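You operate a simulated robot arm through the tools that you are given. There is no shell and no other tool. Be economical: measure what you need, move in short steps, check, and stop when the job is done.

Carry out the task below with a simulated robot arm. There is one attempt and no reset: what you move stays moved.

Task
Seat the yellow ring in the test stub and clamp the blank on.
Fine: use the blue-knob blank; clamp shut, nut tight.
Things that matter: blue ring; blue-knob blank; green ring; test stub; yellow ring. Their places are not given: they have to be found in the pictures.

Only the result counts: the job must be done as asked and must still hold three seconds after the hand-in. Knocking over, shifting, dropping, spilling or breaking anything else fails it.

Robot
A 6-joint arm with a two-finger parallel gripper, fixed in place. Base frame: the origin is at the foot of the arm, x ahead of it, y to its left, z up; the work surface is at about z = 800. Lengths are in mm, angles in degrees, forces in N, time in s.
With the tool pointing down near the work surface it reaches from about 340 to 760 mm from the base axis. Its first joint turns from -66.0 to 66.0 degrees. Payload 2.45 kg.
The TCP is the grasp point between the finger pads, 24 mm short of the fingertips. In the tool frame z runs along the fingers and y along their closing line. Largest opening 68 mm; finger width 17, thickness 10; the body of the gripper, 40 by 70 mm, starts 41 mm behind the TCP.
Orientation is that of the tool frame in the base frame, as [roll, pitch, yaw] about the fixed x, y, z axes, in that order (R = Rz(yaw) Ry(pitch) Rx(roll)). With the fingers straight down and closing along the base's y, the tool's x points along the base's -x, its y along +y and its z along -z.

Tools
- The arm moves only by the tool apply_moves. Its argument "moves" is a list of rows, each a list of 3 entries, a list of its own where there are three numbers: the shift along the tool's x, y, z in units of 50 mm (1.0 is 50 mm), then the turn, a rotation vector about the tool's x, y, z in units of 8 degrees (1.0 is 8 degrees), then the opening in per cent of the stroke, from 0 (shut) to 100 (fully open). In form: [[[x, y, z], [wx, wy, wz], grip], ...]. A call has 1 to 12 rows; each row shifts and turns the commanded pose from where the row before left it, along the tool's axes as they then stand. A call with a number of a shift or a turn outside -1 to 1 is refused whole. A row lasts 0.2 s, in which the tool goes at most 50 mm and 8.6 degrees; a call with a longer step from one row to the next is refused whole, and so is a gripper value outside its range. A pose out of reach is approached as far as the arm can. The call stops where the force on the tool passes 40 N (or 10 N more than at its start, if that is more) or the arm is blocked; 0.2 s more then pass. Each finger travels about 108 mm/s and halts on what it meets, pressing with about 24 N; the grip force reading is that of the motor and also rises with nothing between the fingers. The clock runs only during rows and for 0.2 s after the last one: add rows that do not move to give the fingers time. The reply holds the time, the measured pose of the TCP, the force on the tool along the base axes, the opening and the grip force, in the units named above and with some noise, with the torque about the TCP (base axes, N m) and any sound that the robot's microphone picked up.
- Cameras (640 x 400 px; columns grow to the right, rows downward): "scene" is fixed at [180.6, 447, 1447.3]; the picture's right is [-0.43, -0.90, 0.00], its down [-0.67, 0.32, -0.67] and it looks along [0.60, -0.28, -0.74] (base axes); focal length 333 px, centre (320, 200). "wrist" rides on the gripper at [84, 11, -75] in the tool frame; the picture's right is [-0.13, 0.99, 0.00], its down [-0.60, -0.08, -0.79] and it looks along [-0.79, -0.10, 0.61] (tool axes); focal length 251 px, centre (320, 200).
- grab_frame(camera): a new picture of that camera. It takes no simulated time.
- point_at(camera, pixels): there is no depth. For up to 12 entries [column, row, z] of the newest picture of that camera ("zoom" is the newest enlarged one), the place [x, y] in the base frame at which the ray of that pixel passes the height z, good to about 3 mm. It takes no simulated time.
- close_up(camera, box): a new picture of the part [left, top, right, bottom] of that camera's present view, enlarged. It takes no simulated time.
- finish_job(): hands the job in; it is judged then, once.

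Keep the steps short. Do not move on a guess: measure, check each grasp and each placing, and mend mistakes. In all there are 80 turns and 34 pictures (those below and enlarged ones count). Leave the gripper open and the arm clear of the work at the hand-in unless told otherwise, and finish with a single line.

The tools are called as a command line: name --argument value ..., lists and objects as JSON in quotes. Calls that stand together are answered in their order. apply_moves: Moves the arm, as the interface text tells. Its arguments: {"type":"object","properties":{"moves":{"type":"array","items":{"type":"array"}}},"required":["moves"]} The other tools are called the same way: grab_frame (camera) takes a picture; point_at (camera, pixels) gives the place at which the rays of pixels pass given heights; close_up (camera, box) takes an enlarged picture of a part of a camera's view; finish_job () hands the job in.

At the start:

```text
clock: 0.0
tool_pos: [385.5, 202.4, 1184.7]
tcp_rot: [180.0, 0.0, 180.0]
contact_force: [-0.3, 0.6, -0.7]
torque: [0.01, -0.02, 0.02]
gripper_width: 68.0
gripper_force: 0.1
```

scene: 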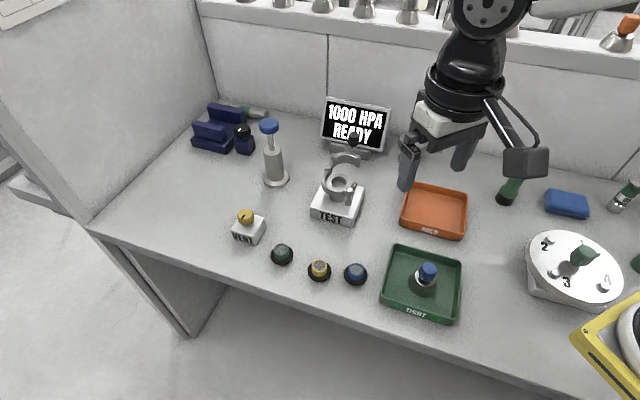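
wrist: 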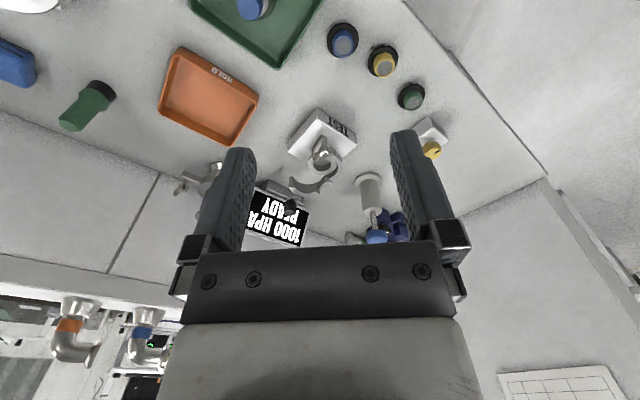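

I see the test stub near (340,190), three rings near (282,254), (319,270), (355,273), and the blue-knob blank in the green tray at (427,275). I'll enlarge both areas.

close_up --camera "scene" --box '[290, 130, 390, 230]'

close_up --camera "scene" --box '[220, 200, 480, 330]'

```text
4.00 times, centred on (340, 180) of scene
```

zoom: 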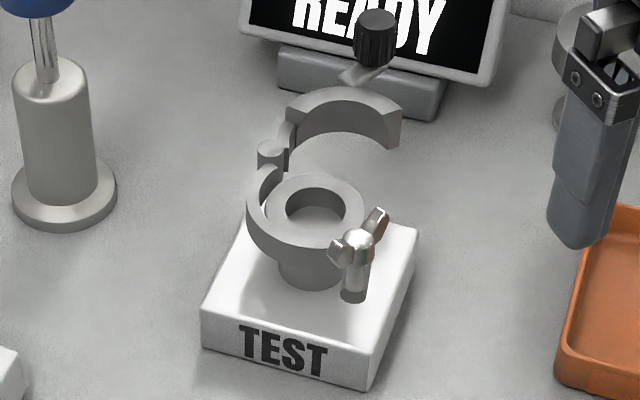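

```text
2.46 times, centred on (350, 265) of scene
```

zoom: 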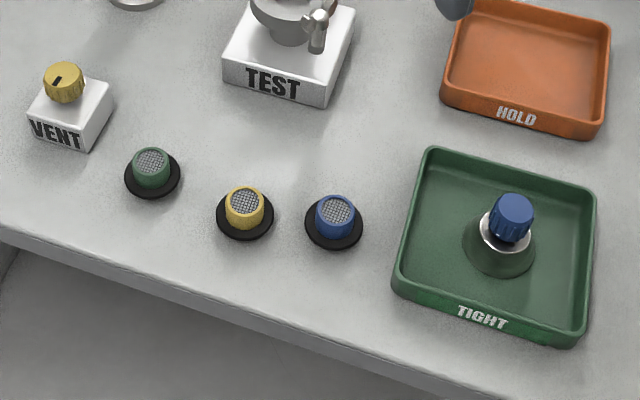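

I'll measure the positions of the ring, stub and blank from this enlargement (TIGHT tray view).

point_at --camera "zoom" --pixels '[[217, 215, 803], [274, 215, 803], [245, 240, 803], [227, 193, 815], [263, 193, 815], [245, 190, 818], [515, 205, 845], [464, 243, 803], [536, 243, 803], [500, 276, 803], [152, 178, 803], [334, 224, 803]]'

point_at --camera "scene" --pixels '[[340, 185, 860], [327, 178, 860], [353, 182, 860], [350, 191, 860], [346, 205, 830], [353, 139, 860], [311, 205, 830], [352, 216, 830], [364, 186, 830], [322, 186, 830]]'

```text
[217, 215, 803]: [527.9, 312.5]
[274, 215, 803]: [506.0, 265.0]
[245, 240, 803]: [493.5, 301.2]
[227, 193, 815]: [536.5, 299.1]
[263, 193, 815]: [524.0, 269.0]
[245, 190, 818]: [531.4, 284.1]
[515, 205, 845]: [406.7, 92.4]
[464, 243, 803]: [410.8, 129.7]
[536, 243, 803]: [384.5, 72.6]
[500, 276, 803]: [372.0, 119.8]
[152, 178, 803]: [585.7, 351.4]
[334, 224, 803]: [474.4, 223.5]
```

```text
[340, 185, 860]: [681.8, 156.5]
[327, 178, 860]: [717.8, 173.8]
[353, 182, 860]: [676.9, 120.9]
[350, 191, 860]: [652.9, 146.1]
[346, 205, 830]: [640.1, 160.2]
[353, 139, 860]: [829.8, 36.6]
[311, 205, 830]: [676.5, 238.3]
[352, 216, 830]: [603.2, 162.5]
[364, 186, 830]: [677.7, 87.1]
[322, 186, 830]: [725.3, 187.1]
```

The stub is around (665,150). I'll move to about (500,165,960) so that the wrist camera gets a near view of it.

apply_moves --moves '[[[-0.38, -0.125, 0.75], [0, 0, 0], 100], [[-0.38, -0.125, 0.75], [0, 0, 0], 100], [[-0.38, -0.125, 0.75], [0, 0, 0], 100], [[-0.38, -0.125, 0.75], [0, 0, 0], 100], [[-0.38, -0.125, 0.75], [0, 0, 0], 100], [[-0.38, -0.125, 0.75], [0, 0, 0], 100]]'

grab_frame --camera "wrist"

```text
clock: 1.4
tool_pos: [498.9, 163.8, 956.7]
tcp_rot: [-179.9, 0.1, -179.9]
contact_force: [-0.4, 0.2, 0.3]
torque: [0.02, -0.01, -0.01]
gripper_width: 67.9
gripper_force: 0.1
```

```text
29 pictures are left
```

wrist: 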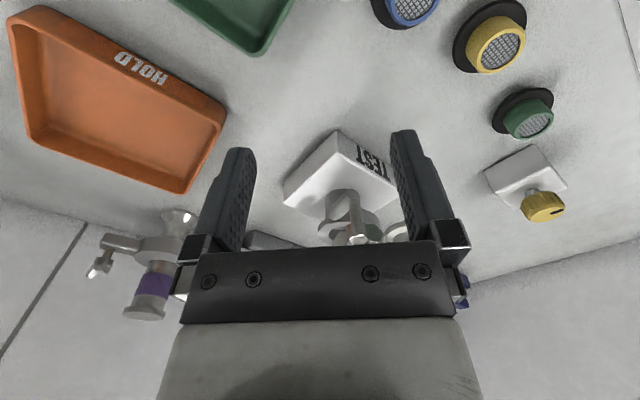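

The stub is behind the gripper mount. I'll go up 55 and forward 60 so it appears between the fingers.

apply_moves --moves '[[[-0.6, 0, -0.6], [0, 0, 0], 100], [[-0.6, 0, -0.6], [0, 0, 0], 100]]'

close_up --camera "wrist" --box '[230, 80, 430, 250]'

```text
clock: 2.0
tool_pos: [562.1, 163.9, 1015.9]
tcp_rot: [179.9, 0.1, -179.9]
contact_force: [-0.4, -0.2, -0.1]
torque: [-0.03, -0.02, 0.01]
gripper_width: 67.8
gripper_force: 0.0
```

```text
2.35 times, centred on (330, 165) of wrist
```

zoom: 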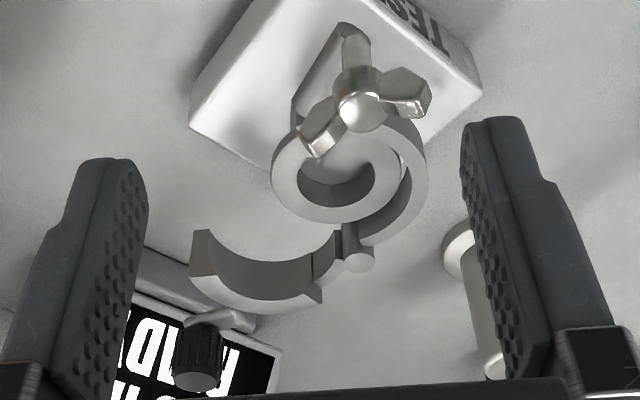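

I can see the clamp now: hinge at the far side, movable half swung out to −y with a black handle, and a wing-nut bolt on the near side. I'll triangulate the main points with both cameras.

point_at --camera "zoom" --pixels '[[337, 180, 840], [337, 180, 860], [337, 180, 880], [360, 110, 860], [360, 110, 880], [360, 110, 900], [358, 262, 850], [358, 262, 870], [198, 370, 860], [198, 370, 880], [198, 370, 900], [202, 255, 860]]'

point_at --camera "scene" --pixels '[[339.5, 181.5, 840], [339.5, 181.5, 860], [339.5, 181.5, 880], [349, 190, 860], [349, 190, 880], [349, 190, 900], [328, 168, 850], [328, 168, 870], [354, 135, 860], [354, 135, 880], [354, 135, 900], [359, 161, 860]]'

```text
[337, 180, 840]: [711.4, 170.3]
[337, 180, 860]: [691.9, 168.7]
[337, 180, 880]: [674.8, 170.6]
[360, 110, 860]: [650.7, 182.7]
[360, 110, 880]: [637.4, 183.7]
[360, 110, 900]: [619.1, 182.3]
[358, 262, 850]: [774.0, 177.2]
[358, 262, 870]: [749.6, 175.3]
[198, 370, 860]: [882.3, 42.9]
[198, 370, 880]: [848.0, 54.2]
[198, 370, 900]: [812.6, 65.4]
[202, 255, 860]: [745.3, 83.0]
```

```text
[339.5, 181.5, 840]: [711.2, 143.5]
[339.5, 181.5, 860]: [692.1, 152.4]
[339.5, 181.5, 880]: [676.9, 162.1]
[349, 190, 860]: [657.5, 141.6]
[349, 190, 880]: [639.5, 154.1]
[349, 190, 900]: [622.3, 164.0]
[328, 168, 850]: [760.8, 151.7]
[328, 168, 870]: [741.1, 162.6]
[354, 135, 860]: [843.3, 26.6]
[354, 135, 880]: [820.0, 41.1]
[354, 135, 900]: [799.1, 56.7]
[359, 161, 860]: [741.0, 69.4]
```

The flange top triangulates to about (661,170,897), the hinge to (718,175,895) and the clamp handle knob to (745,88,940). Next I'll look closely at the blank and the bolt in the scene camera.

close_up --camera "scene" --box '[380, 235, 470, 325]'

close_up --camera "scene" --box '[305, 145, 385, 225]'

close_up --camera "scene" --box '[265, 230, 375, 295]'

```text
4.44 times, centred on (425, 280) of scene
```

zoom: 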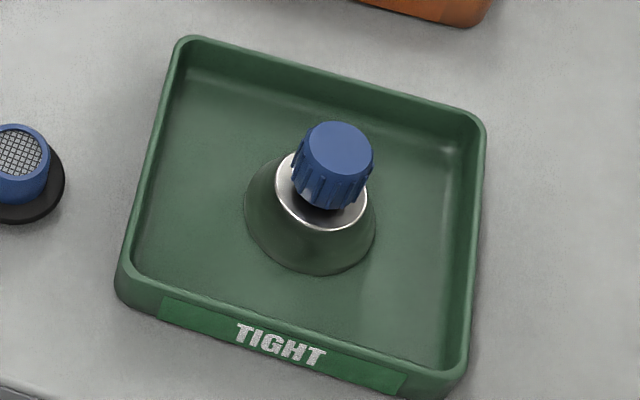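

```text
5.00 times, centred on (345, 185) of scene
```

zoom: 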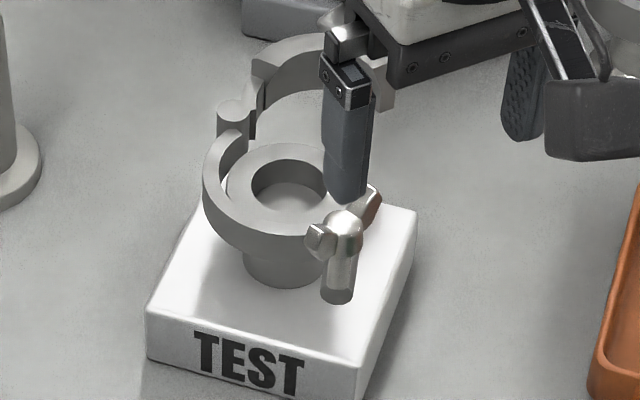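

```text
5.82 times, centred on (320, 262) of scene
```

zoom: 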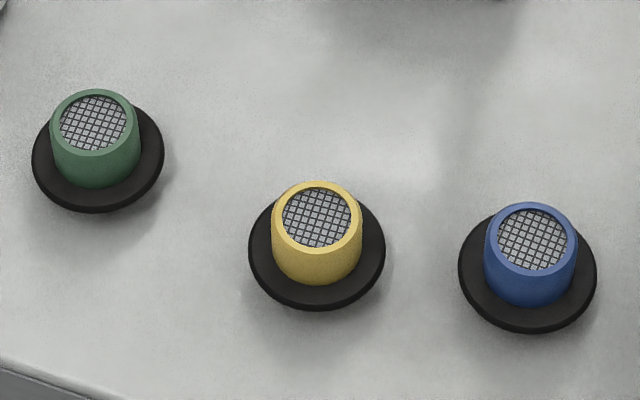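

The blank is a metal disc with a blue knob, standing on a green cone. The yellow ring is about 32 mm across on a black disc about 51 mm wide, and the stub bore is about 35 mm. I want to see whether the black disc is part of the ring or just a stand, so I'll view the ring from low and near.

apply_moves --moves '[[[0.57, 0.45, 0.58], [0, 0, 0], 100], [[0.57, 0.45, 0.58], [0, 0, 0], 100], [[0.57, 0.45, 0.58], [0, 0, 0], 100], [[0.57, 0.45, 0.58], [0, 0, 0], 100], [[0.57, 0.45, 0.58], [0, 0, 0], 100]]'

close_up --camera "wrist" --box '[220, 100, 420, 250]'

```text
clock: 3.2
tool_pos: [416.7, 278.7, 874.1]
tcp_rot: [179.9, 0.1, -180.0]
contact_force: [-0.2, 0.1, 0.0]
torque: [0.02, -0.01, -0.04]
gripper_width: 67.9
gripper_force: 0.1
```

```text
2.67 times, centred on (320, 175) of wrist
```

zoom: 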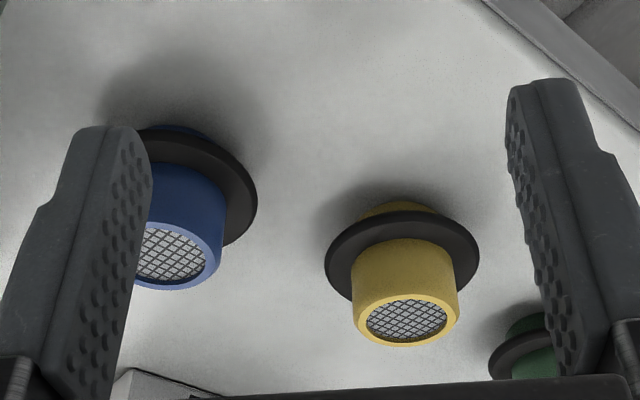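

The ring has a short yellow spigot below its black collar, so it can go straight down into the bore. I'll triangulate the ring's top and collar.

point_at --camera "zoom" --pixels '[[406, 322, 820], [406, 322, 830], [406, 322, 840], [402, 249, 805], [402, 249, 815], [353, 322, 835], [458, 322, 835]]'

close_up --camera "scene" --box '[290, 240, 350, 300]'

point_at --camera "scene" --pixels '[[319.4, 264.5, 820], [319.4, 264.5, 830], [319.4, 264.5, 840], [319.5, 270.5, 805], [319.5, 270.5, 815], [429, 272, 860], [429, 272, 880]]'

```text
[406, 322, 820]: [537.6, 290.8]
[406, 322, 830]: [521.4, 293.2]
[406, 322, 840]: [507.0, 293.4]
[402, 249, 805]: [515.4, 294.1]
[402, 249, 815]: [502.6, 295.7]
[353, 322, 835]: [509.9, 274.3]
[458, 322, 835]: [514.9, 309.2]
```

```text
6.67 times, centred on (320, 270) of scene
```

zoom: 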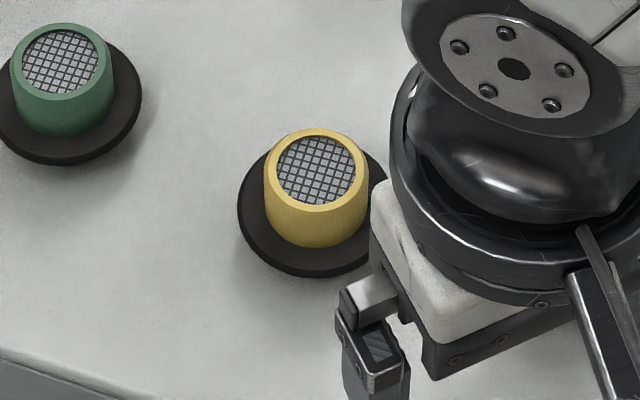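

```text
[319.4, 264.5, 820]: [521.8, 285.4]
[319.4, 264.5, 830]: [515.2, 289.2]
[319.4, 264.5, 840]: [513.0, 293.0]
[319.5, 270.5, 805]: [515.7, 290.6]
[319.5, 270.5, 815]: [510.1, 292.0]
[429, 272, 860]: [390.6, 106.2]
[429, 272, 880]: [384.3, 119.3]
```

Both cameras agree: ring centre (511.5, 292.5), top about z 837, collar about 810. I'll move above it at z≈880 and check the pose.

apply_moves --moves '[[[-0.632, 0.092, -0.04], [0, 0, 0], 100], [[-0.632, 0.092, -0.04], [0, 0, 0], 100], [[-0.632, 0.092, -0.04], [0, 0, 0], 100], [[0, 0, 0], [0, 0, 0], 100]]'

grab_frame --camera "scene"

```text
clock: 4.2
tool_pos: [513.8, 292.2, 879.9]
tcp_rot: [-180.0, 0.0, 180.0]
contact_force: [0.0, 0.9, 0.0]
torque: [0.0, -0.01, -0.01]
gripper_width: 67.9
gripper_force: 0.0
```

```text
22 pictures are left
```

scene: 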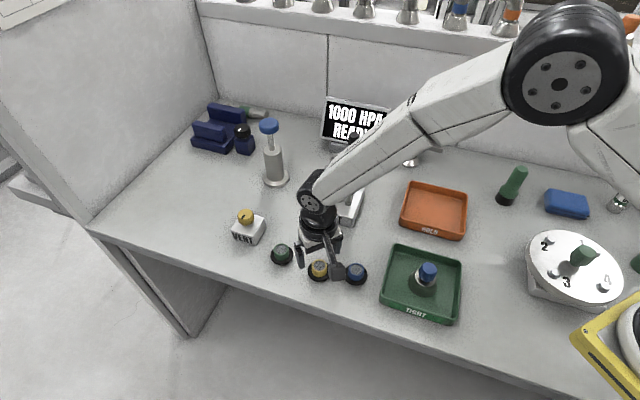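

The commanded pose is about (511.8, 291.2, 880.7), and the readings are noisy by roughly 2 mm. I'll go down 40 mm with the fingers open and then close on the yellow cylinder.

apply_moves --moves '[[[0, 0.01, 0.4], [0, 0, 0], 100], [[0, 0.01, 0.39], [0, 0, 0], 100], [[0, 0, 0], [0, 0, 0], 100], [[0, 0, 0], [0, 0, 0], 40], [[0, 0, 0], [0, 0, 0], 30], [[0, 0, 0], [0, 0, 0], 30]]'

```text
clock: 5.6
tool_pos: [512.4, 291.4, 841.5]
tcp_rot: [179.9, 0.0, -180.0]
contact_force: [0.4, -1.1, 1.7]
torque: [-0.02, -0.01, -0.02]
gripper_width: 31.7
gripper_force: 23.9
```

I have a grip at 31.7 mm. I'll lift 60 mm and check.

apply_moves --moves '[[[0, 0, -0.6], [0, 0, 0], 30], [[0, 0, -0.6], [0, 0, 0], 30]]'

close_up --camera "wrist" --box '[220, 60, 420, 260]'

```text
clock: 6.2
tool_pos: [513.4, 290.1, 899.9]
tcp_rot: [-180.0, 0.0, -180.0]
contact_force: [0.4, 0.6, -0.1]
torque: [-0.03, -0.02, 0.03]
gripper_width: 20.3
gripper_force: 0.4
```

```text
2.00 times, centred on (320, 160) of wrist
```

zoom: 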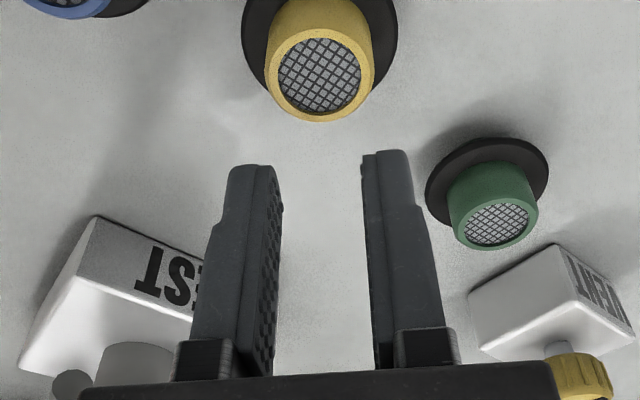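

The ring slipped out: the opening reads 20.3 and the ring is still on the table. I'll measure where it is now.

point_at --camera "zoom" --pixels '[[320, 76, 837], [266, 76, 837], [375, 76, 837], [321, 40, 812], [497, 212, 837]]'

close_up --camera "scene" --box '[290, 240, 350, 300]'

```text
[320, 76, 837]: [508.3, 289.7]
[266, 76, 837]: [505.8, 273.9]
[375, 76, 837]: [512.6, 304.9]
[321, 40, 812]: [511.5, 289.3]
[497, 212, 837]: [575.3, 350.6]
```

```text
6.67 times, centred on (320, 270) of scene
```

zoom: 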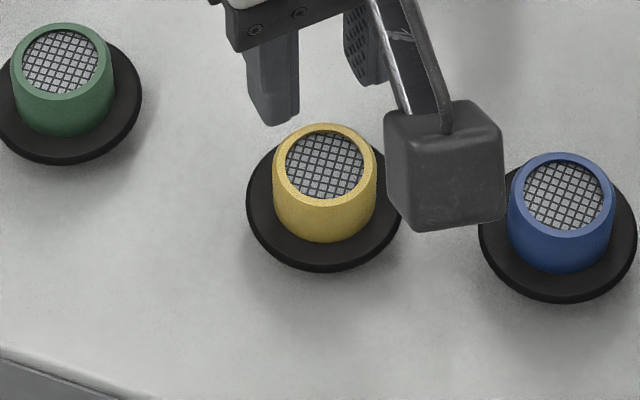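

point_at --camera "zoom" --pixels '[[325, 166, 830], [325, 166, 835], [325, 200, 812], [325, 200, 808], [247, 200, 810], [402, 200, 810], [325, 272, 807], [325, 272, 802]]'

```text
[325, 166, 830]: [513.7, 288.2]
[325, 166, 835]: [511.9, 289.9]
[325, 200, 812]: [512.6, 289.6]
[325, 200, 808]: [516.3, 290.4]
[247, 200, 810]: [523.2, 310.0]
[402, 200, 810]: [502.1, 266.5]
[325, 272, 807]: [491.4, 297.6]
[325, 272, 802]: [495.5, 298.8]
```

The ring is now centred near (511.5, 289.5). I'll go down again, a few mm lower this time, in 1 mm steps near the end so that a contact with the collar shows up.

apply_moves --moves '[[[0, -0.05, 0.5], [0, 0, 0], 100], [[0, 0, 0.5], [0, 0, 0], 100], [[0, 0, 0.2], [0, 0, 0], 100], [[0, 0, 0.02], [0, 0, 0], 100], [[0, 0, 0.02], [0, 0, 0], 100], [[0, 0, 0.02], [0, 0, 0], 100], [[0, 0, 0.02], [0, 0, 0], 100], [[0, 0, 0.02], [0, 0, 0], 100]]'

```text
clock: 8.0
tool_pos: [513.0, 288.9, 837.2]
tcp_rot: [179.9, 0.1, -180.0]
contact_force: [0.0, 0.5, -0.5]
torque: [-0.01, -0.03, -0.04]
gripper_width: 68.0
gripper_force: 0.0
```

No contact yet. I'll continue 4 mm more in 1 mm steps.

apply_moves --moves '[[[0, 0, 0.02], [0, 0, 0], 100], [[0, 0, 0.02], [0, 0, 0], 100], [[0, 0, 0.02], [0, 0, 0], 100], [[0, 0, 0.02], [0, 0, 0], 100]]'

close_up --camera "wrist" --box '[220, 60, 420, 260]'

```text
clock: 9.0
tool_pos: [511.3, 288.6, 833.0]
tcp_rot: [-180.0, 0.0, 180.0]
contact_force: [-0.4, 0.2, 0.1]
torque: [-0.01, -0.01, 0.0]
gripper_width: 67.9
gripper_force: 0.0
```

```text
2.00 times, centred on (320, 160) of wrist
```

zoom: 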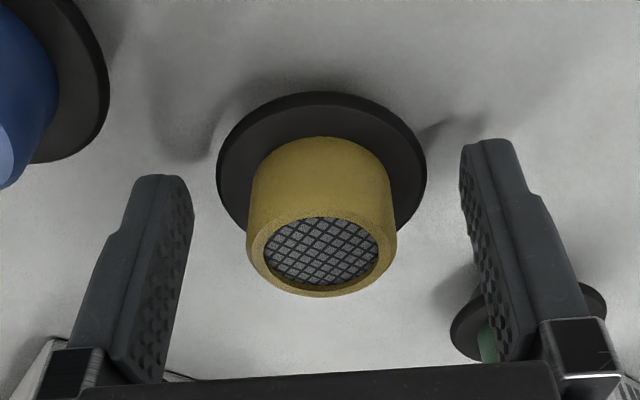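

The fingers straddle the ring and I can see the collar. I'll close to 45% and see whether they pass over the collar (51 mm) or stop on it.

apply_moves --moves '[[[0, 0, 0], [0, 0, 0], 82], [[0, 0, 0], [0, 0, 0], 70], [[0, 0, 0], [0, 0, 0], 60], [[0, 0, 0], [0, 0, 0], 60]]'

```text
clock: 10.0
tool_pos: [511.9, 289.6, 832.6]
tcp_rot: [-180.0, 0.0, 180.0]
contact_force: [0.2, 0.1, 0.1]
torque: [0.03, -0.01, 0.02]
gripper_width: 49.4
gripper_force: 23.6
```

Blocked at 49.4 mm, so that is the collar. I'll open, rise 3.5 mm and try again.

apply_moves --moves '[[[0, 0, 0], [0, 0, 0], 85], [[0, 0, 0], [0, 0, 0], 85], [[0, 0, -0.07], [0, 0, 0], 85], [[0, 0, 0], [0, 0, 0], 70], [[0, 0, 0], [0, 0, 0], 60], [[0, 0, 0], [0, 0, 0], 60]]'

```text
clock: 11.4
tool_pos: [512.3, 289.7, 835.3]
tcp_rot: [180.0, 0.0, 180.0]
contact_force: [0.7, -1.5, -0.7]
torque: [0.01, 0.0, 0.01]
gripper_width: 49.4
gripper_force: 24.2
```

Still on the collar. I'll rise another 2 mm.

apply_moves --moves '[[[0, 0, 0], [0, 0, 0], 85], [[0, 0, 0], [0, 0, 0], 85], [[0, 0, -0.045], [0, 0, 0], 85], [[0, 0, 0], [0, 0, 0], 70], [[0, 0, 0], [0, 0, 0], 60], [[0, 0, 0], [0, 0, 0], 60]]'

```text
clock: 12.8
tool_pos: [513.3, 290.4, 837.9]
tcp_rot: [-180.0, -0.1, -180.0]
contact_force: [-0.5, -1.0, 0.4]
torque: [-0.02, -0.01, 0.0]
gripper_width: 49.4
gripper_force: 24.1
```

apply_moves --moves '[[[0, 0, 0], [0, 0, 0], 85], [[0, 0, 0], [0, 0, 0], 85], [[0, 0, -0.03], [0, 0, 0], 85], [[0, 0, 0], [0, 0, 0], 70], [[0, 0, 0], [0, 0, 0], 60], [[0, 0, 0], [0, 0, 0], 60]]'

```text
clock: 14.2
tool_pos: [511.8, 287.6, 838.5]
tcp_rot: [179.9, -0.1, -180.0]
contact_force: [0.6, -0.5, -0.8]
torque: [0.0, 0.0, 0.0]
gripper_width: 49.1
gripper_force: 24.1
```

Still catching the collar. The earlier height, about 841.5, cleared it and closed on the yellow part. I'll use 842, grip fully and lift slowly in small steps to see where it slips.

apply_moves --moves '[[[0, 0, 0], [0, 0, 0], 85], [[0, 0, 0], [0, 0, 0], 85], [[0, 0, -0.05], [0, 0, 0], 85], [[0, 0, 0], [0, 0, 0], 60], [[0, 0, 0], [0, 0, 0], 40], [[0, 0, 0], [0, 0, 0], 20], [[0, 0, 0], [0, 0, 0], 0], [[0, 0, 0], [0, 0, 0], 0]]'

close_up --camera "wrist" --box '[220, 60, 420, 260]'

```text
clock: 16.0
tool_pos: [511.1, 289.0, 841.9]
tcp_rot: [180.0, 0.0, -180.0]
contact_force: [-0.7, -0.3, -0.5]
torque: [0.03, -0.02, 0.02]
gripper_width: 31.4
gripper_force: 23.9
```

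```text
2.00 times, centred on (320, 160) of wrist
```

zoom: 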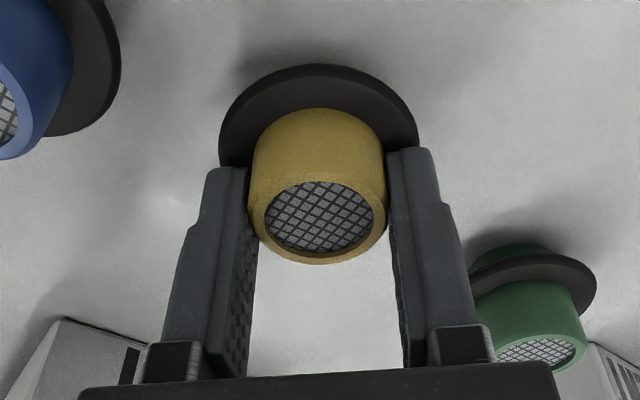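

point_at --camera "zoom" --pixels '[[320, 217, 834], [320, 217, 838], [319, 125, 816], [232, 168, 818], [405, 150, 818], [219, 125, 815], [419, 125, 815]]'

```text
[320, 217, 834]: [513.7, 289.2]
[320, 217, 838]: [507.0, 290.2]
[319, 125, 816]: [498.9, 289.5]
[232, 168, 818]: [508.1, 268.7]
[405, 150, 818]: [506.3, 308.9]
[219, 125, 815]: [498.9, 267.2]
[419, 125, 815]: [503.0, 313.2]
```

The wrist view puts the ring centre about 3 mm toward −x of the fingers. I'll open, shift 3 mm in −x, regrip and lift slowly.

apply_moves --moves '[[[0, 0, 0], [0, 0, 0], 60], [[0, 0, 0], [0, 0, 0], 60], [[0.06, 0, 0], [0, 0, 0], 60], [[0, 0, 0], [0, 0, 0], 40], [[0, 0, 0], [0, 0, 0], 0], [[0, 0, 0], [0, 0, 0], 0], [[0, 0, -0.04], [0, 0, 0], 0], [[0, 0, -0.04], [0, 0, 0], 0], [[0, 0, -0.04], [0, 0, 0], 0], [[0, 0, -0.04], [0, 0, 0], 0], [[0, 0, -0.04], [0, 0, 0], 0]]'

```text
clock: 18.4
tool_pos: [510.3, 289.2, 853.0]
tcp_rot: [-180.0, 0.0, -180.0]
contact_force: [0.0, 0.1, -0.7]
torque: [-0.04, 0.01, 0.01]
gripper_width: 31.5
gripper_force: 24.1
```

Still 31.5 after a 10 mm lift. I'll lift on gently and take a look.

apply_moves --moves '[[[0, 0, -0.1], [0, 0, 0], 0], [[0, 0, -0.2], [0, 0, 0], 0], [[0, 0, -0.2], [0, 0, 0], 0], [[0, 0, -0.2], [0, 0, 0], 0], [[0, 0, -0.1], [0, 0, 0], 0]]'

close_up --camera "wrist" --box '[220, 60, 420, 260]'

```text
clock: 19.6
tool_pos: [510.6, 288.2, 892.6]
tcp_rot: [-179.9, -0.1, 179.9]
contact_force: [-0.3, 0.2, -0.9]
torque: [-0.03, -0.01, -0.02]
gripper_width: 31.6
gripper_force: 23.5
```

```text
2.00 times, centred on (320, 160) of wrist
```

zoom: 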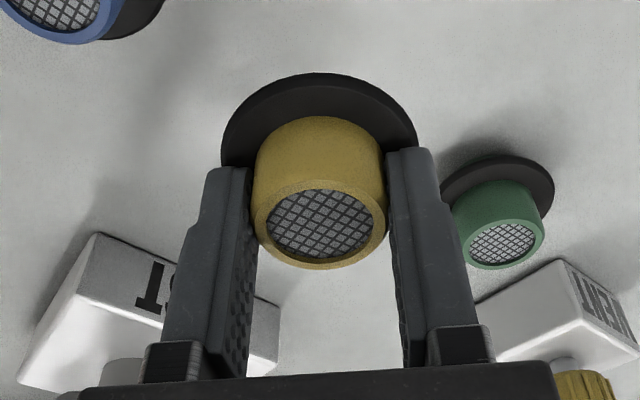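

The ring is held and level. I'll lift to z≈1020 and carry it above the stub at (661,170).

apply_moves --moves '[[[0, 0, -0.3], [0, 0, 0], 0], [[0, 0, -0.5], [0, 0, 0], 0], [[0, 0, -0.5], [0, 0, 0], 0], [[0, 0, -0.5], [0, 0, 0], 0], [[0, 0, -0.5], [0, 0, 0], 0], [[0, 0, -0.26], [0, 0, 0], 0]]'

apply_moves --moves '[[[-0.2, -0.15, 0], [0, 0, 0], 0], [[-0.38, -0.3, 0], [0, 0, 0], 0], [[-0.38, -0.3, 0], [0, 0, 0], 0], [[-0.38, -0.3, 0], [0, 0, 0], 0], [[-0.38, -0.3, 0], [0, 0, 0], 0], [[-0.38, -0.3, 0], [0, 0, 0], 0], [[-0.38, -0.3, 0], [0, 0, 0], 0], [[-0.38, -0.3, 0], [0, 0, 0], 0], [[-0.18, -0.14, 0], [0, 0, 0], 0], [[0, 0, 0], [0, 0, 0], 0]]'

grab_frame --camera "wrist"

close_up --camera "scene" --box '[300, 110, 400, 210]'

```text
clock: 21.0
tool_pos: [508.2, 290.8, 1020.3]
tcp_rot: [180.0, 0.1, 179.9]
contact_force: [-0.2, -0.5, -0.7]
torque: [0.02, 0.0, 0.01]
gripper_width: 31.3
gripper_force: 23.7
```

```text
clock: 23.2
tool_pos: [660.6, 169.7, 1021.3]
tcp_rot: [-180.0, 0.0, -179.9]
contact_force: [-0.2, -1.0, 0.0]
torque: [0.01, -0.01, 0.01]
gripper_width: 31.5
gripper_force: 23.8
```

```text
16 pictures are left
```

wrist: 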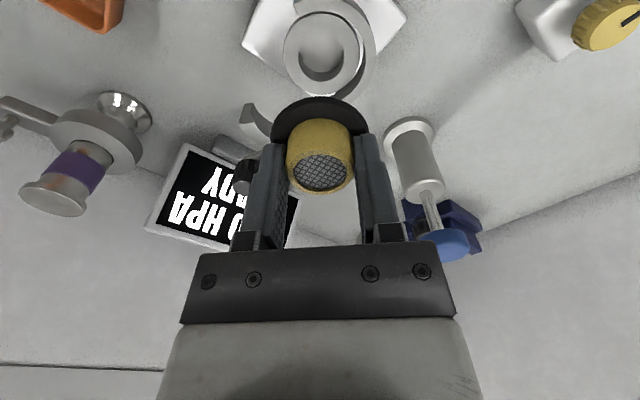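

```text
4.00 times, centred on (350, 160) of scene
```

zoom: 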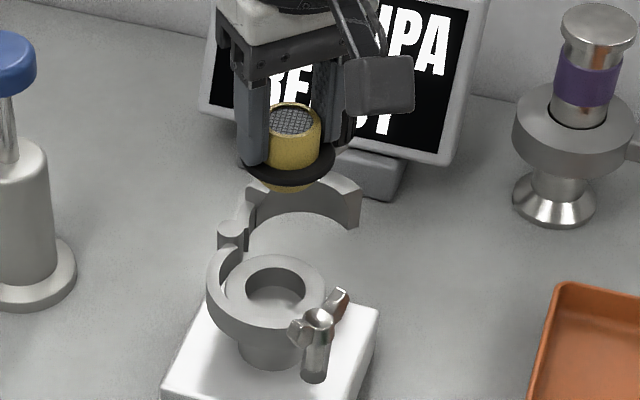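

Now I'll refine the bore position with both cameras: the wrist bore at about (323,47) and the scene zoom bore at about (277,281).

point_at --camera "wrist" --pixels '[[323, 47, 885], [323, 47, 895], [323, 47, 905], [283, 47, 895], [362, 47, 895], [320, 172, 1016], [320, 120, 993]]'

point_at --camera "zoom" --pixels '[[276, 281, 885], [276, 281, 895], [276, 281, 905], [293, 120, 1016], [290, 162, 993], [228, 281, 895], [327, 283, 895], [318, 322, 920], [318, 322, 930], [315, 375, 880], [315, 375, 860]]'

```text
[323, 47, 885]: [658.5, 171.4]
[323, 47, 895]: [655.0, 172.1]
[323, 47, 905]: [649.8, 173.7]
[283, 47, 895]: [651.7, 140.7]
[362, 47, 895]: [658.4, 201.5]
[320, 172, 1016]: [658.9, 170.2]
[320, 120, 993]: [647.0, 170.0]
```

```text
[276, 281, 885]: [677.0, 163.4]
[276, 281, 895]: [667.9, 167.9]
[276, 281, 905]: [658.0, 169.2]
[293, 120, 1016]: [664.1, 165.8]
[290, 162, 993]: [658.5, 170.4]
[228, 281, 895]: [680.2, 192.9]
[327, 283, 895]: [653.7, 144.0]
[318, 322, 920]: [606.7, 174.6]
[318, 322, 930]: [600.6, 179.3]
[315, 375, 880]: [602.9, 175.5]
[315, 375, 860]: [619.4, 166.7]
```

close_up --camera "wrist" --box '[260, 0, 390, 110]'

```text
3.64 times, centred on (325, 55) of wrist
```

zoom: 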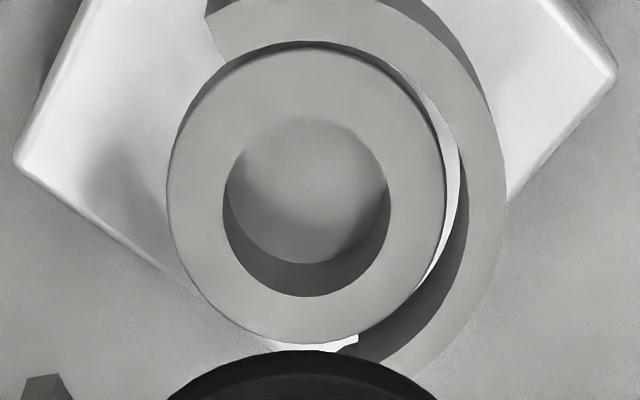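

point_at --camera "zoom" --pixels '[[306, 205, 890], [306, 205, 897], [306, 205, 904], [166, 197, 897], [445, 197, 897], [306, 50, 897], [306, 344, 897], [306, 297, 897], [306, 118, 897]]'

```text
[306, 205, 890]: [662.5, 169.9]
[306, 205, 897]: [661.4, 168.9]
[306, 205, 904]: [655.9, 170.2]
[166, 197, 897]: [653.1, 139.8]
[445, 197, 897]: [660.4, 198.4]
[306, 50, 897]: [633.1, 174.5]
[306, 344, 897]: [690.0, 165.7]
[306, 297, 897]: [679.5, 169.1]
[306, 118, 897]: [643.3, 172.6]
```

Both cameras say the bore centre lies about 2 mm further in +x than the held ring, and y agrees. I'll shift 2.2 mm and go down to about 945.

apply_moves --moves '[[[-0.045, 0, 0.3], [0, 0, 0], 0], [[0, 0, 0.3], [0, 0, 0], 0], [[0, 0, 0.3], [0, 0, 0], 0], [[0, 0, 0.3], [0, 0, 0], 0], [[0, 0, 0.3], [0, 0, 0], 0], [[0, 0, 0], [0, 0, 0], 0]]'

close_up --camera "scene" --box '[300, 140, 380, 220]'

```text
clock: 24.6
tool_pos: [663.3, 169.9, 946.1]
tcp_rot: [-180.0, 0.0, 179.9]
contact_force: [-0.8, 0.0, -0.6]
torque: [0.03, -0.02, 0.04]
gripper_width: 31.6
gripper_force: 23.9
```

```text
5.00 times, centred on (340, 180) of scene
```

zoom: 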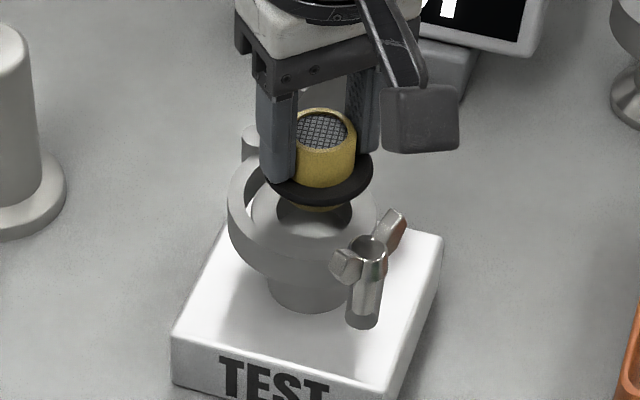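

It looks aligned over the bore. I'll go down in 2 mm steps while watching the force.

apply_moves --moves '[[[0, 0, 0.04], [0, 0, 0], 0], [[0, 0, 0.04], [0, 0, 0], 0], [[0, 0, 0.04], [0, 0, 0], 0], [[0, 0, 0.04], [0, 0, 0], 0], [[0, 0, 0.04], [0, 0, 0], 0]]'

```text
clock: 25.8
tool_pos: [664.4, 169.4, 935.1]
tcp_rot: [179.9, 0.0, -180.0]
contact_force: [-0.2, 0.4, -0.3]
torque: [0.01, -0.03, 0.01]
gripper_width: 31.5
gripper_force: 24.0
```

apply_moves --moves '[[[0, 0, 0.03], [0, 0, 0], 0], [[0, 0, 0.03], [0, 0, 0], 0], [[0, 0, 0.03], [0, 0, 0], 0]]'

```text
clock: 26.6
tool_pos: [663.8, 169.0, 931.0]
tcp_rot: [179.9, 0.1, 180.0]
contact_force: [-0.2, -0.1, -1.3]
torque: [0.01, 0.0, -0.02]
gripper_width: 31.3
gripper_force: 24.0
```

No contact yet. I'll keep going down in 1 mm steps.

apply_moves --moves '[[[0, 0, 0.02], [0, 0, 0], 0], [[0, 0, 0.02], [0, 0, 0], 0], [[0, 0, 0.02], [0, 0, 0], 0]]'

```text
clock: 27.4
tool_pos: [665.0, 169.5, 926.7]
tcp_rot: [180.0, 0.0, 180.0]
contact_force: [0.0, 0.4, 0.0]
torque: [0.02, -0.02, 0.01]
gripper_width: 31.4
gripper_force: 23.7
```

apply_moves --moves '[[[0, 0, 0.02], [0, 0, 0], 0], [[0, 0, 0.02], [0, 0, 0], 0], [[0, 0, 0.02], [0, 0, 0], 0]]'

close_up --camera "scene" --box '[310, 150, 370, 210]'

```text
clock: 28.2
tool_pos: [663.5, 169.8, 923.3]
tcp_rot: [-180.0, -0.1, 179.9]
contact_force: [0.4, 0.6, -0.3]
torque: [-0.02, 0.0, -0.02]
gripper_width: 31.6
gripper_force: 24.0
```

```text
6.67 times, centred on (340, 180) of scene
```

zoom: 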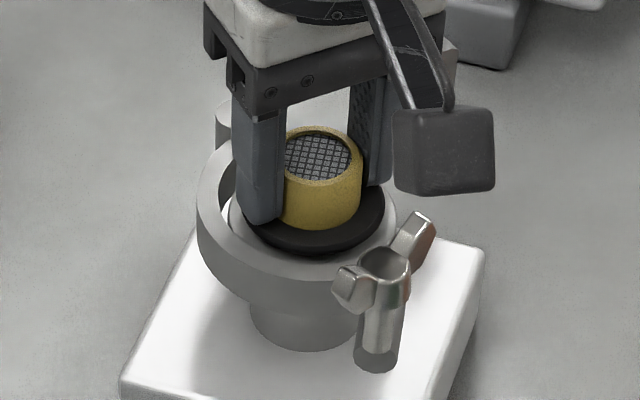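

The collar is almost on the flange. I'll continue in 1 mm steps.

apply_moves --moves '[[[0, 0, 0.02], [0, 0, 0], 0], [[0, 0, 0.02], [0, 0, 0], 0]]'

apply_moves --moves '[[[0, 0, 0.02], [0, 0, 0], 0], [[0, 0, 0.02], [0, 0, 0], 0]]'

```text
clock: 28.8
tool_pos: [664.0, 170.1, 923.1]
tcp_rot: [180.0, 0.0, -179.9]
contact_force: [0.1, 0.5, -0.3]
torque: [0.0, 0.02, 0.01]
gripper_width: 31.5
gripper_force: 24.3
```

```text
clock: 29.4
tool_pos: [664.1, 170.0, 920.6]
tcp_rot: [180.0, 0.0, -180.0]
contact_force: [0.7, 0.1, -0.6]
torque: [0.02, 0.03, 0.0]
gripper_width: 31.5
gripper_force: 24.3
```

apply_moves --moves '[[[0, 0, 0.02], [0, 0, 0], 0], [[0, 0, 0.02], [0, 0, 0], 0]]'

apply_moves --moves '[[[0, 0, 0.02], [0, 0, 0], 0], [[0, 0, 0.02], [0, 0, 0], 0]]'

```text
clock: 30.0
tool_pos: [663.9, 169.0, 920.4]
tcp_rot: [180.0, 0.1, -180.0]
contact_force: [-1.0, -2.4, 5.7]
torque: [-0.09, 0.14, 0.03]
gripper_width: 31.8
gripper_force: 24.0
```

```text
clock: 30.6
tool_pos: [664.7, 170.1, 919.3]
tcp_rot: [179.9, 0.2, 180.0]
contact_force: [-5.0, -4.3, 22.2]
torque: [-0.09, 0.15, -0.09]
gripper_width: 31.5
gripper_force: 24.4
```

Firm contact at about z 919.5, 22 N. I'll check visually whether the collar lies flat on the flange.

close_up --camera "scene" --box '[315, 160, 365, 210]'

```text
8.00 times, centred on (340, 185) of scene
```

zoom: 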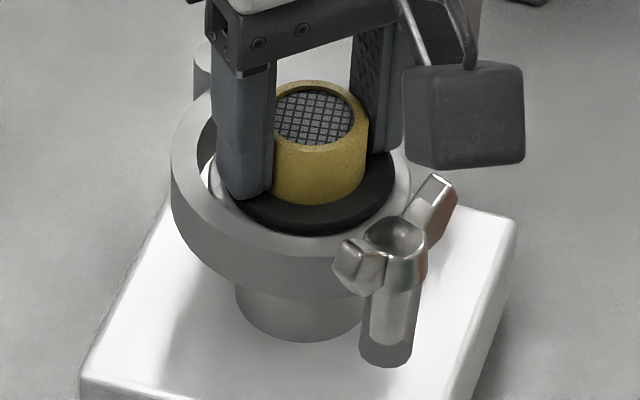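

It looks seated, flat and concentric. I'll open slightly to 54% so the fingers don't touch the clamp half, rise 40 mm and check.

apply_moves --moves '[[[0, 0, -0.02], [0, 0, 0], 0], [[0, 0, -0.01], [0, 0, 0], 54], [[0, 0, 0], [0, 0, 0], 54], [[0, 0, -0.2], [0, 0, 0], 54], [[0, 0, -0.4], [0, 0, 0], 54], [[0, 0, -0.4], [0, 0, 0], 54], [[0, 0, -0.6], [0, 0, 0], 100], [[0, 0, -0.6], [0, 0, 0], 100]]'

close_up --camera "wrist" --box '[240, 0, 400, 110]'

```text
clock: 32.4
tool_pos: [666.9, 170.6, 1028.1]
tcp_rot: [180.0, 0.1, -180.0]
contact_force: [0.2, -0.6, 1.2]
torque: [0.0, 0.0, 0.0]
gripper_width: 68.0
gripper_force: 0.2
```

```text
3.64 times, centred on (320, 55) of wrist
```

zoom: 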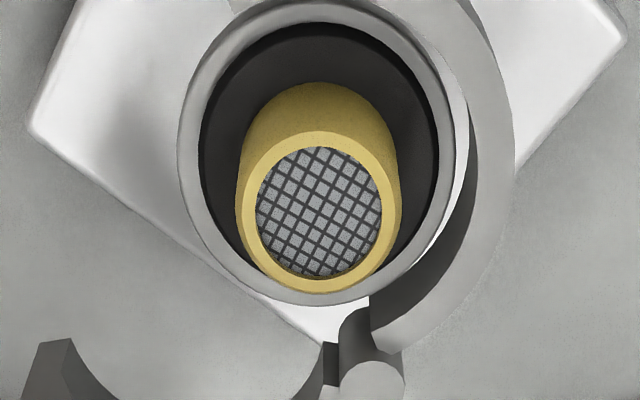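

The ring is seated and concentric. Next is the blank. I'll move above the green tray, about (393,103), z≈1000.

apply_moves --moves '[[[0.77, -0.19, 0], [0, 0, 0], 100], [[0.77, -0.19, 0], [0, 0, 0], 100], [[0.77, -0.19, 0], [0, 0, 0], 100], [[0.77, -0.19, 0.1], [0, 0, 0], 100], [[0.77, -0.19, 0.1], [0, 0, 0], 100], [[0.77, -0.19, 0.2], [0, 0, 0], 100], [[0.77, -0.19, 0.2], [0, 0, 0], 100], [[0, 0, 0], [0, 0, 0], 100]]'

close_up --camera "wrist" --box '[200, 0, 440, 150]'

```text
clock: 34.2
tool_pos: [395.1, 108.1, 997.4]
tcp_rot: [180.0, 0.0, -180.0]
contact_force: [-0.1, 0.7, 0.5]
torque: [-0.01, 0.0, 0.03]
gripper_width: 67.8
gripper_force: 0.1
```

```text
2.67 times, centred on (320, 75) of wrist
```

zoom: 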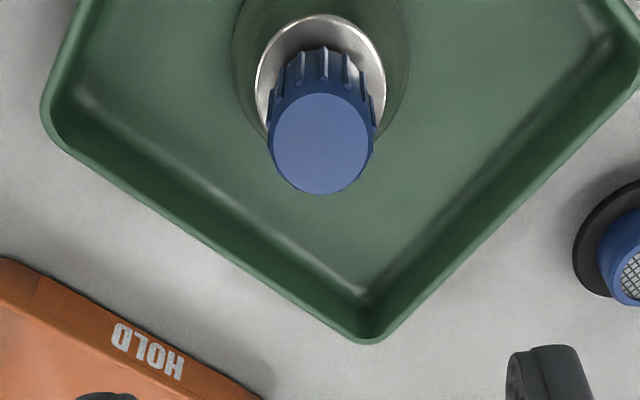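

point_at --camera "zoom" --pixels '[[320, 144, 860], [320, 144, 870], [320, 144, 880], [320, 144, 890], [320, 80, 830], [320, 80, 840], [320, 80, 850]]'

point_at --camera "scene" --pixels '[[429.7, 268.7, 860], [429.7, 268.7, 870], [429.7, 268.7, 880], [429.7, 268.7, 890], [425.2, 277.7, 830], [425.2, 277.7, 840], [425.2, 277.7, 850]]'

```text
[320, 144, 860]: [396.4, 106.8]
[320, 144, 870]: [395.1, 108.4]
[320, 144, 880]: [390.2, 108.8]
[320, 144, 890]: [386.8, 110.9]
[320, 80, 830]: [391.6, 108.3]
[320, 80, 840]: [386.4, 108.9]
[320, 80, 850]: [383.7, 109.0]
```

```text
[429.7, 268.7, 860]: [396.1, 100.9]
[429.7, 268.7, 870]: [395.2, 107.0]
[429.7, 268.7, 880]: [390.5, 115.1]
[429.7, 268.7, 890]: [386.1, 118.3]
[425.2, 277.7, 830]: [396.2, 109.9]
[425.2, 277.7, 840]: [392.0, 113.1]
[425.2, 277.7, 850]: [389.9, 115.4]
```

Knob top is at about (394.5, 107.5, 871) and it is about 30 mm across. The blank is a chrome cone flange about 60 mm wide. The pose reading was a little off my sum, so I'll take another reading while going down 60 mm.

apply_moves --moves '[[[0, 0, 0.6], [0, 0, 0], 100], [[0, 0, 0.6], [0, 0, 0], 100], [[0, 0, 0], [0, 0, 0], 100]]'

apply_moves --moves '[[[0, 0, 0], [0, 0, 0], 100]]'

```text
clock: 35.0
tool_pos: [394.0, 104.5, 937.2]
tcp_rot: [-180.0, 0.0, -180.0]
contact_force: [-0.5, -0.4, 0.2]
torque: [-0.02, 0.0, -0.01]
gripper_width: 68.0
gripper_force: 0.0
```

```text
clock: 35.4
tool_pos: [392.8, 104.1, 937.1]
tcp_rot: [-180.0, 0.0, 180.0]
contact_force: [-0.5, 1.0, -0.1]
torque: [0.0, -0.04, 0.03]
gripper_width: 68.0
gripper_force: 0.0
```

The position is about (393.5, 104, 937). I'll shift +3.5 in y and go down 74 mm to z 863, then close gently on the knob.

apply_moves --moves '[[[0, 0.07, 0.4], [0, 0, 0], 100], [[0, 0, 0.4], [0, 0, 0], 100], [[0, 0, 0.4], [0, 0, 0], 100], [[0, 0, 0.28], [0, 0, 0], 100], [[0, 0, 0], [0, 0, 0], 60], [[0, 0, 0], [0, 0, 0], 0], [[0, 0, 0], [0, 0, 0], 0], [[0, 0, 0], [0, 0, 0], 0]]'

close_up --camera "wrist" --box '[220, 60, 420, 260]'

```text
clock: 37.2
tool_pos: [397.0, 106.6, 862.5]
tcp_rot: [-179.9, -0.1, -180.0]
contact_force: [-1.0, 0.2, 0.4]
torque: [-0.05, 0.02, 0.02]
gripper_width: 29.2
gripper_force: 24.1
```

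```text
2.00 times, centred on (320, 160) of wrist
```

zoom: 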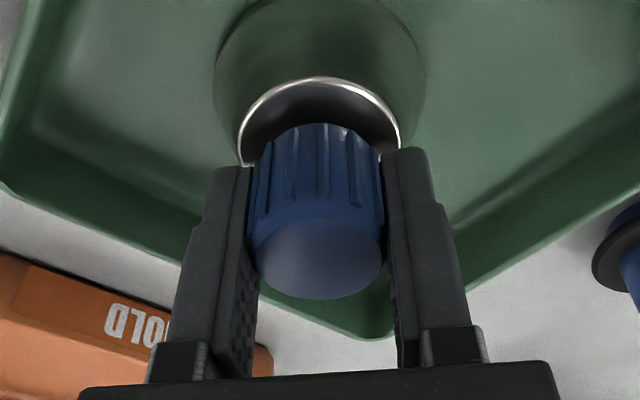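

I have a grip at 29.2. I'll lift slowly.

apply_moves --moves '[[[0, 0, -0.04], [0, 0, 0], 0], [[0, 0, -0.04], [0, 0, 0], 0], [[0, 0, -0.06], [0, 0, 0], 0], [[0, 0, -0.1], [0, 0, 0], 0], [[0, 0, -0.2], [0, 0, 0], 0], [[0, 0, -0.2], [0, 0, 0], 0], [[0, 0, -0.2], [0, 0, 0], 0]]'

close_up --camera "scene" --box '[380, 200, 480, 320]'

```text
clock: 38.8
tool_pos: [394.2, 106.9, 906.8]
tcp_rot: [-179.9, 0.0, 179.9]
contact_force: [0.0, 0.1, -1.3]
torque: [0.02, 0.03, -0.02]
gripper_width: 29.1
gripper_force: 23.4
```

```text
3.33 times, centred on (430, 260) of scene
```

zoom: 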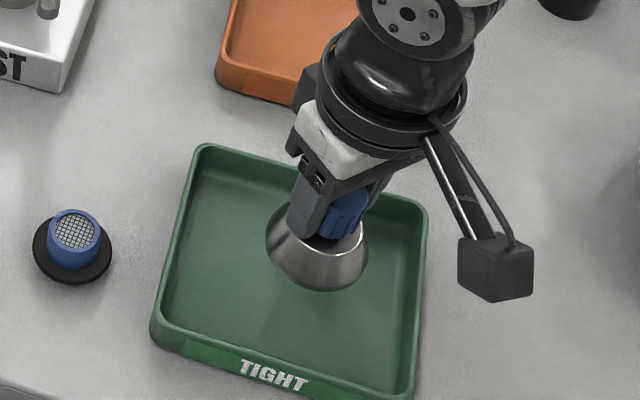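

The blank is lifted. I'll raise to z≈1040 and carry it over the stub.

apply_moves --moves '[[[0, 0, -0.45], [0, 0, 0], 0], [[0, 0, -0.45], [0, 0, 0], 0], [[0, 0, -0.45], [0, 0, 0], 0], [[0, 0, -0.45], [0, 0, 0], 0], [[0, 0, -0.45], [0, 0, 0], 0], [[0, 0, -0.45], [0, 0, 0], 0], [[-0.2, 0.045, 0], [0, 0, 0], 0], [[-0.4, 0.09, 0], [0, 0, 0], 0], [[-0.4, 0.09, 0], [0, 0, 0], 0], [[-0.4, 0.09, 0], [0, 0, 0], 0], [[-0.4, 0.09, 0], [0, 0, 0], 0], [[-0.4, 0.09, 0], [0, 0, 0], 0]]'

apply_moves --moves '[[[-0.4, 0.095, 0], [0, 0, 0], 0], [[-0.4, 0.095, 0], [0, 0, 0], 0], [[-0.4, 0.095, 0], [0, 0, 0], 0], [[-0.4, 0.095, 0], [0, 0, 0], 0], [[-0.4, 0.095, 0], [0, 0, 0], 0], [[-0.4, 0.095, 0], [0, 0, 0], 0], [[-0.4, 0.095, 0], [0, 0, 0], 0], [[-0.376, 0.096, 0], [0, 0, 0], 0], [[0, 0, 0], [0, 0, 0], 0]]'

grab_frame --camera "wrist"

```text
clock: 41.4
tool_pos: [504.6, 132.6, 1039.5]
tcp_rot: [-180.0, 0.0, -180.0]
contact_force: [-0.5, -0.6, -0.9]
torque: [0.01, 0.0, -0.03]
gripper_width: 29.3
gripper_force: 24.6
```

```text
clock: 43.4
tool_pos: [664.7, 166.8, 1040.3]
tcp_rot: [-180.0, 0.0, -180.0]
contact_force: [-0.5, 0.3, -2.0]
torque: [-0.03, -0.05, 0.03]
gripper_width: 29.1
gripper_force: 23.9
```

```text
6 pictures are left
```

wrist: 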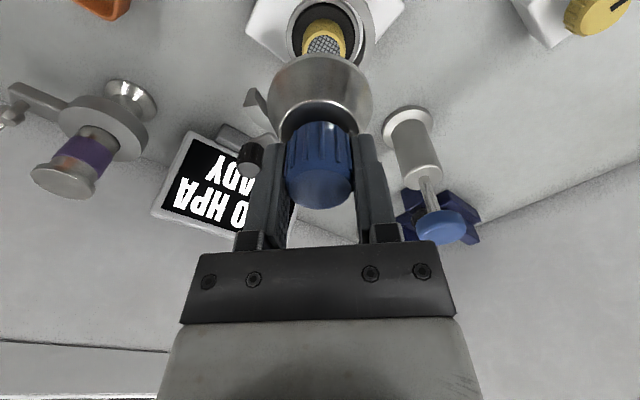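

I'll check lateral alignment: ring top at (324,47), the cone's rim centre at (320,90), knob top at (320,185).

point_at --camera "wrist" --pixels '[[325, 46, 914], [320, 186, 1048], [268, 90, 982], [372, 90, 982], [321, 112, 1007], [326, 30, 892]]'

```text
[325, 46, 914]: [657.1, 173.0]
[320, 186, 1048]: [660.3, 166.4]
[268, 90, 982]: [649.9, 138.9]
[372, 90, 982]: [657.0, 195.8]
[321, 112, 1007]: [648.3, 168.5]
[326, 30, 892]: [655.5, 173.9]
```

The wrist view suggests the blank sits a few mm toward −y of the ring. I'll take a fresh reading and an enlarged view to be sure.

apply_moves --moves '[[[0, 0, 0.3], [0, 0, 0], 0], [[0, 0, 0.1], [0, 0, 0], 0], [[0, 0, 0], [0, 0, 0], 0], [[0, 0, 0], [0, 0, 0], 0]]'

close_up --camera "wrist" --box '[240, 0, 400, 110]'

```text
clock: 44.4
tool_pos: [664.3, 169.9, 1019.8]
tcp_rot: [180.0, 0.0, 179.9]
contact_force: [-0.4, -0.2, -1.0]
torque: [-0.01, -0.01, -0.02]
gripper_width: 29.1
gripper_force: 23.6
```

```text
3.64 times, centred on (320, 55) of wrist
```

zoom: 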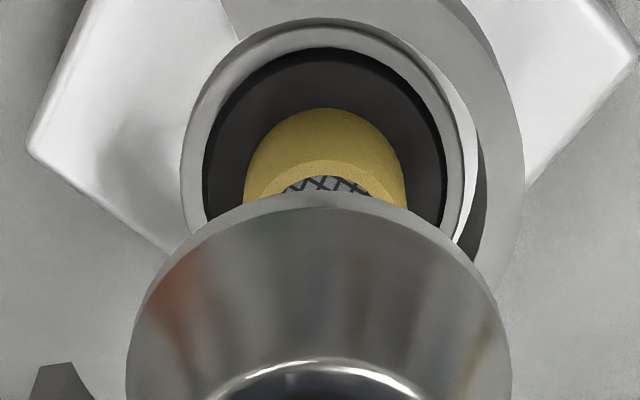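

point_at --camera "zoom" --pixels '[[181, 160, 888], [464, 160, 888], [245, 185, 914], [407, 185, 914], [127, 330, 962], [511, 330, 962], [318, 190, 962], [222, 395, 988], [418, 395, 988]]'

```text
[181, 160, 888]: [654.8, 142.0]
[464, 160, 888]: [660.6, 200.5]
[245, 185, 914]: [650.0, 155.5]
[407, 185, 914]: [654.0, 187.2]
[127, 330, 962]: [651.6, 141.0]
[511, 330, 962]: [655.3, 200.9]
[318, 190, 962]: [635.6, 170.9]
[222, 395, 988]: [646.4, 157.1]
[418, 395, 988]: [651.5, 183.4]
```

point_at --camera "zoom" --pixels '[[322, 27, 888], [322, 27, 890], [318, 190, 958], [318, 190, 960], [318, 190, 964], [325, 108, 896], [325, 48, 893]]'

```text
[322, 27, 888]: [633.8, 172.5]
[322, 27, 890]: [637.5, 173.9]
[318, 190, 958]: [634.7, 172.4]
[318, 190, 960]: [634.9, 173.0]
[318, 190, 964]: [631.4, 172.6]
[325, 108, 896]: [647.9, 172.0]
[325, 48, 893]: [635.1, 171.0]
```

Aligned within about 1 mm in both x and y. I'll lower to about 980 and then continue in small steps; seating is expected near 953.

apply_moves --moves '[[[0, 0, 0.3], [0, 0, 0], 0], [[0, 0, 0.3], [0, 0, 0], 0], [[0, 0, 0.2], [0, 0, 0], 0], [[0, 0, 0.06], [0, 0, 0], 0], [[0, 0, 0.06], [0, 0, 0], 0], [[0, 0, 0.06], [0, 0, 0], 0]]'

apply_moves --moves '[[[0, 0, 0.04], [0, 0, 0], 0], [[0, 0, 0.04], [0, 0, 0], 0], [[0, 0, 0.04], [0, 0, 0], 0]]'

apply_moves --moves '[[[0, 0, 0.03], [0, 0, 0], 0], [[0, 0, 0.03], [0, 0, 0], 0], [[0, 0, 0.03], [0, 0, 0], 0]]'

```text
clock: 45.8
tool_pos: [663.2, 170.3, 971.4]
tcp_rot: [179.9, -0.1, -180.0]
contact_force: [0.1, -0.5, -1.2]
torque: [0.02, 0.0, -0.02]
gripper_width: 29.1
gripper_force: 24.0
```

```text
clock: 46.6
tool_pos: [663.8, 171.6, 966.6]
tcp_rot: [180.0, 0.0, 180.0]
contact_force: [0.1, 0.0, -1.4]
torque: [-0.01, 0.01, 0.01]
gripper_width: 29.3
gripper_force: 23.5
```

```text
clock: 47.4
tool_pos: [662.7, 171.1, 961.3]
tcp_rot: [180.0, 0.0, 179.9]
contact_force: [0.2, 0.2, -1.4]
torque: [-0.02, -0.03, -0.02]
gripper_width: 29.4
gripper_force: 24.0
```

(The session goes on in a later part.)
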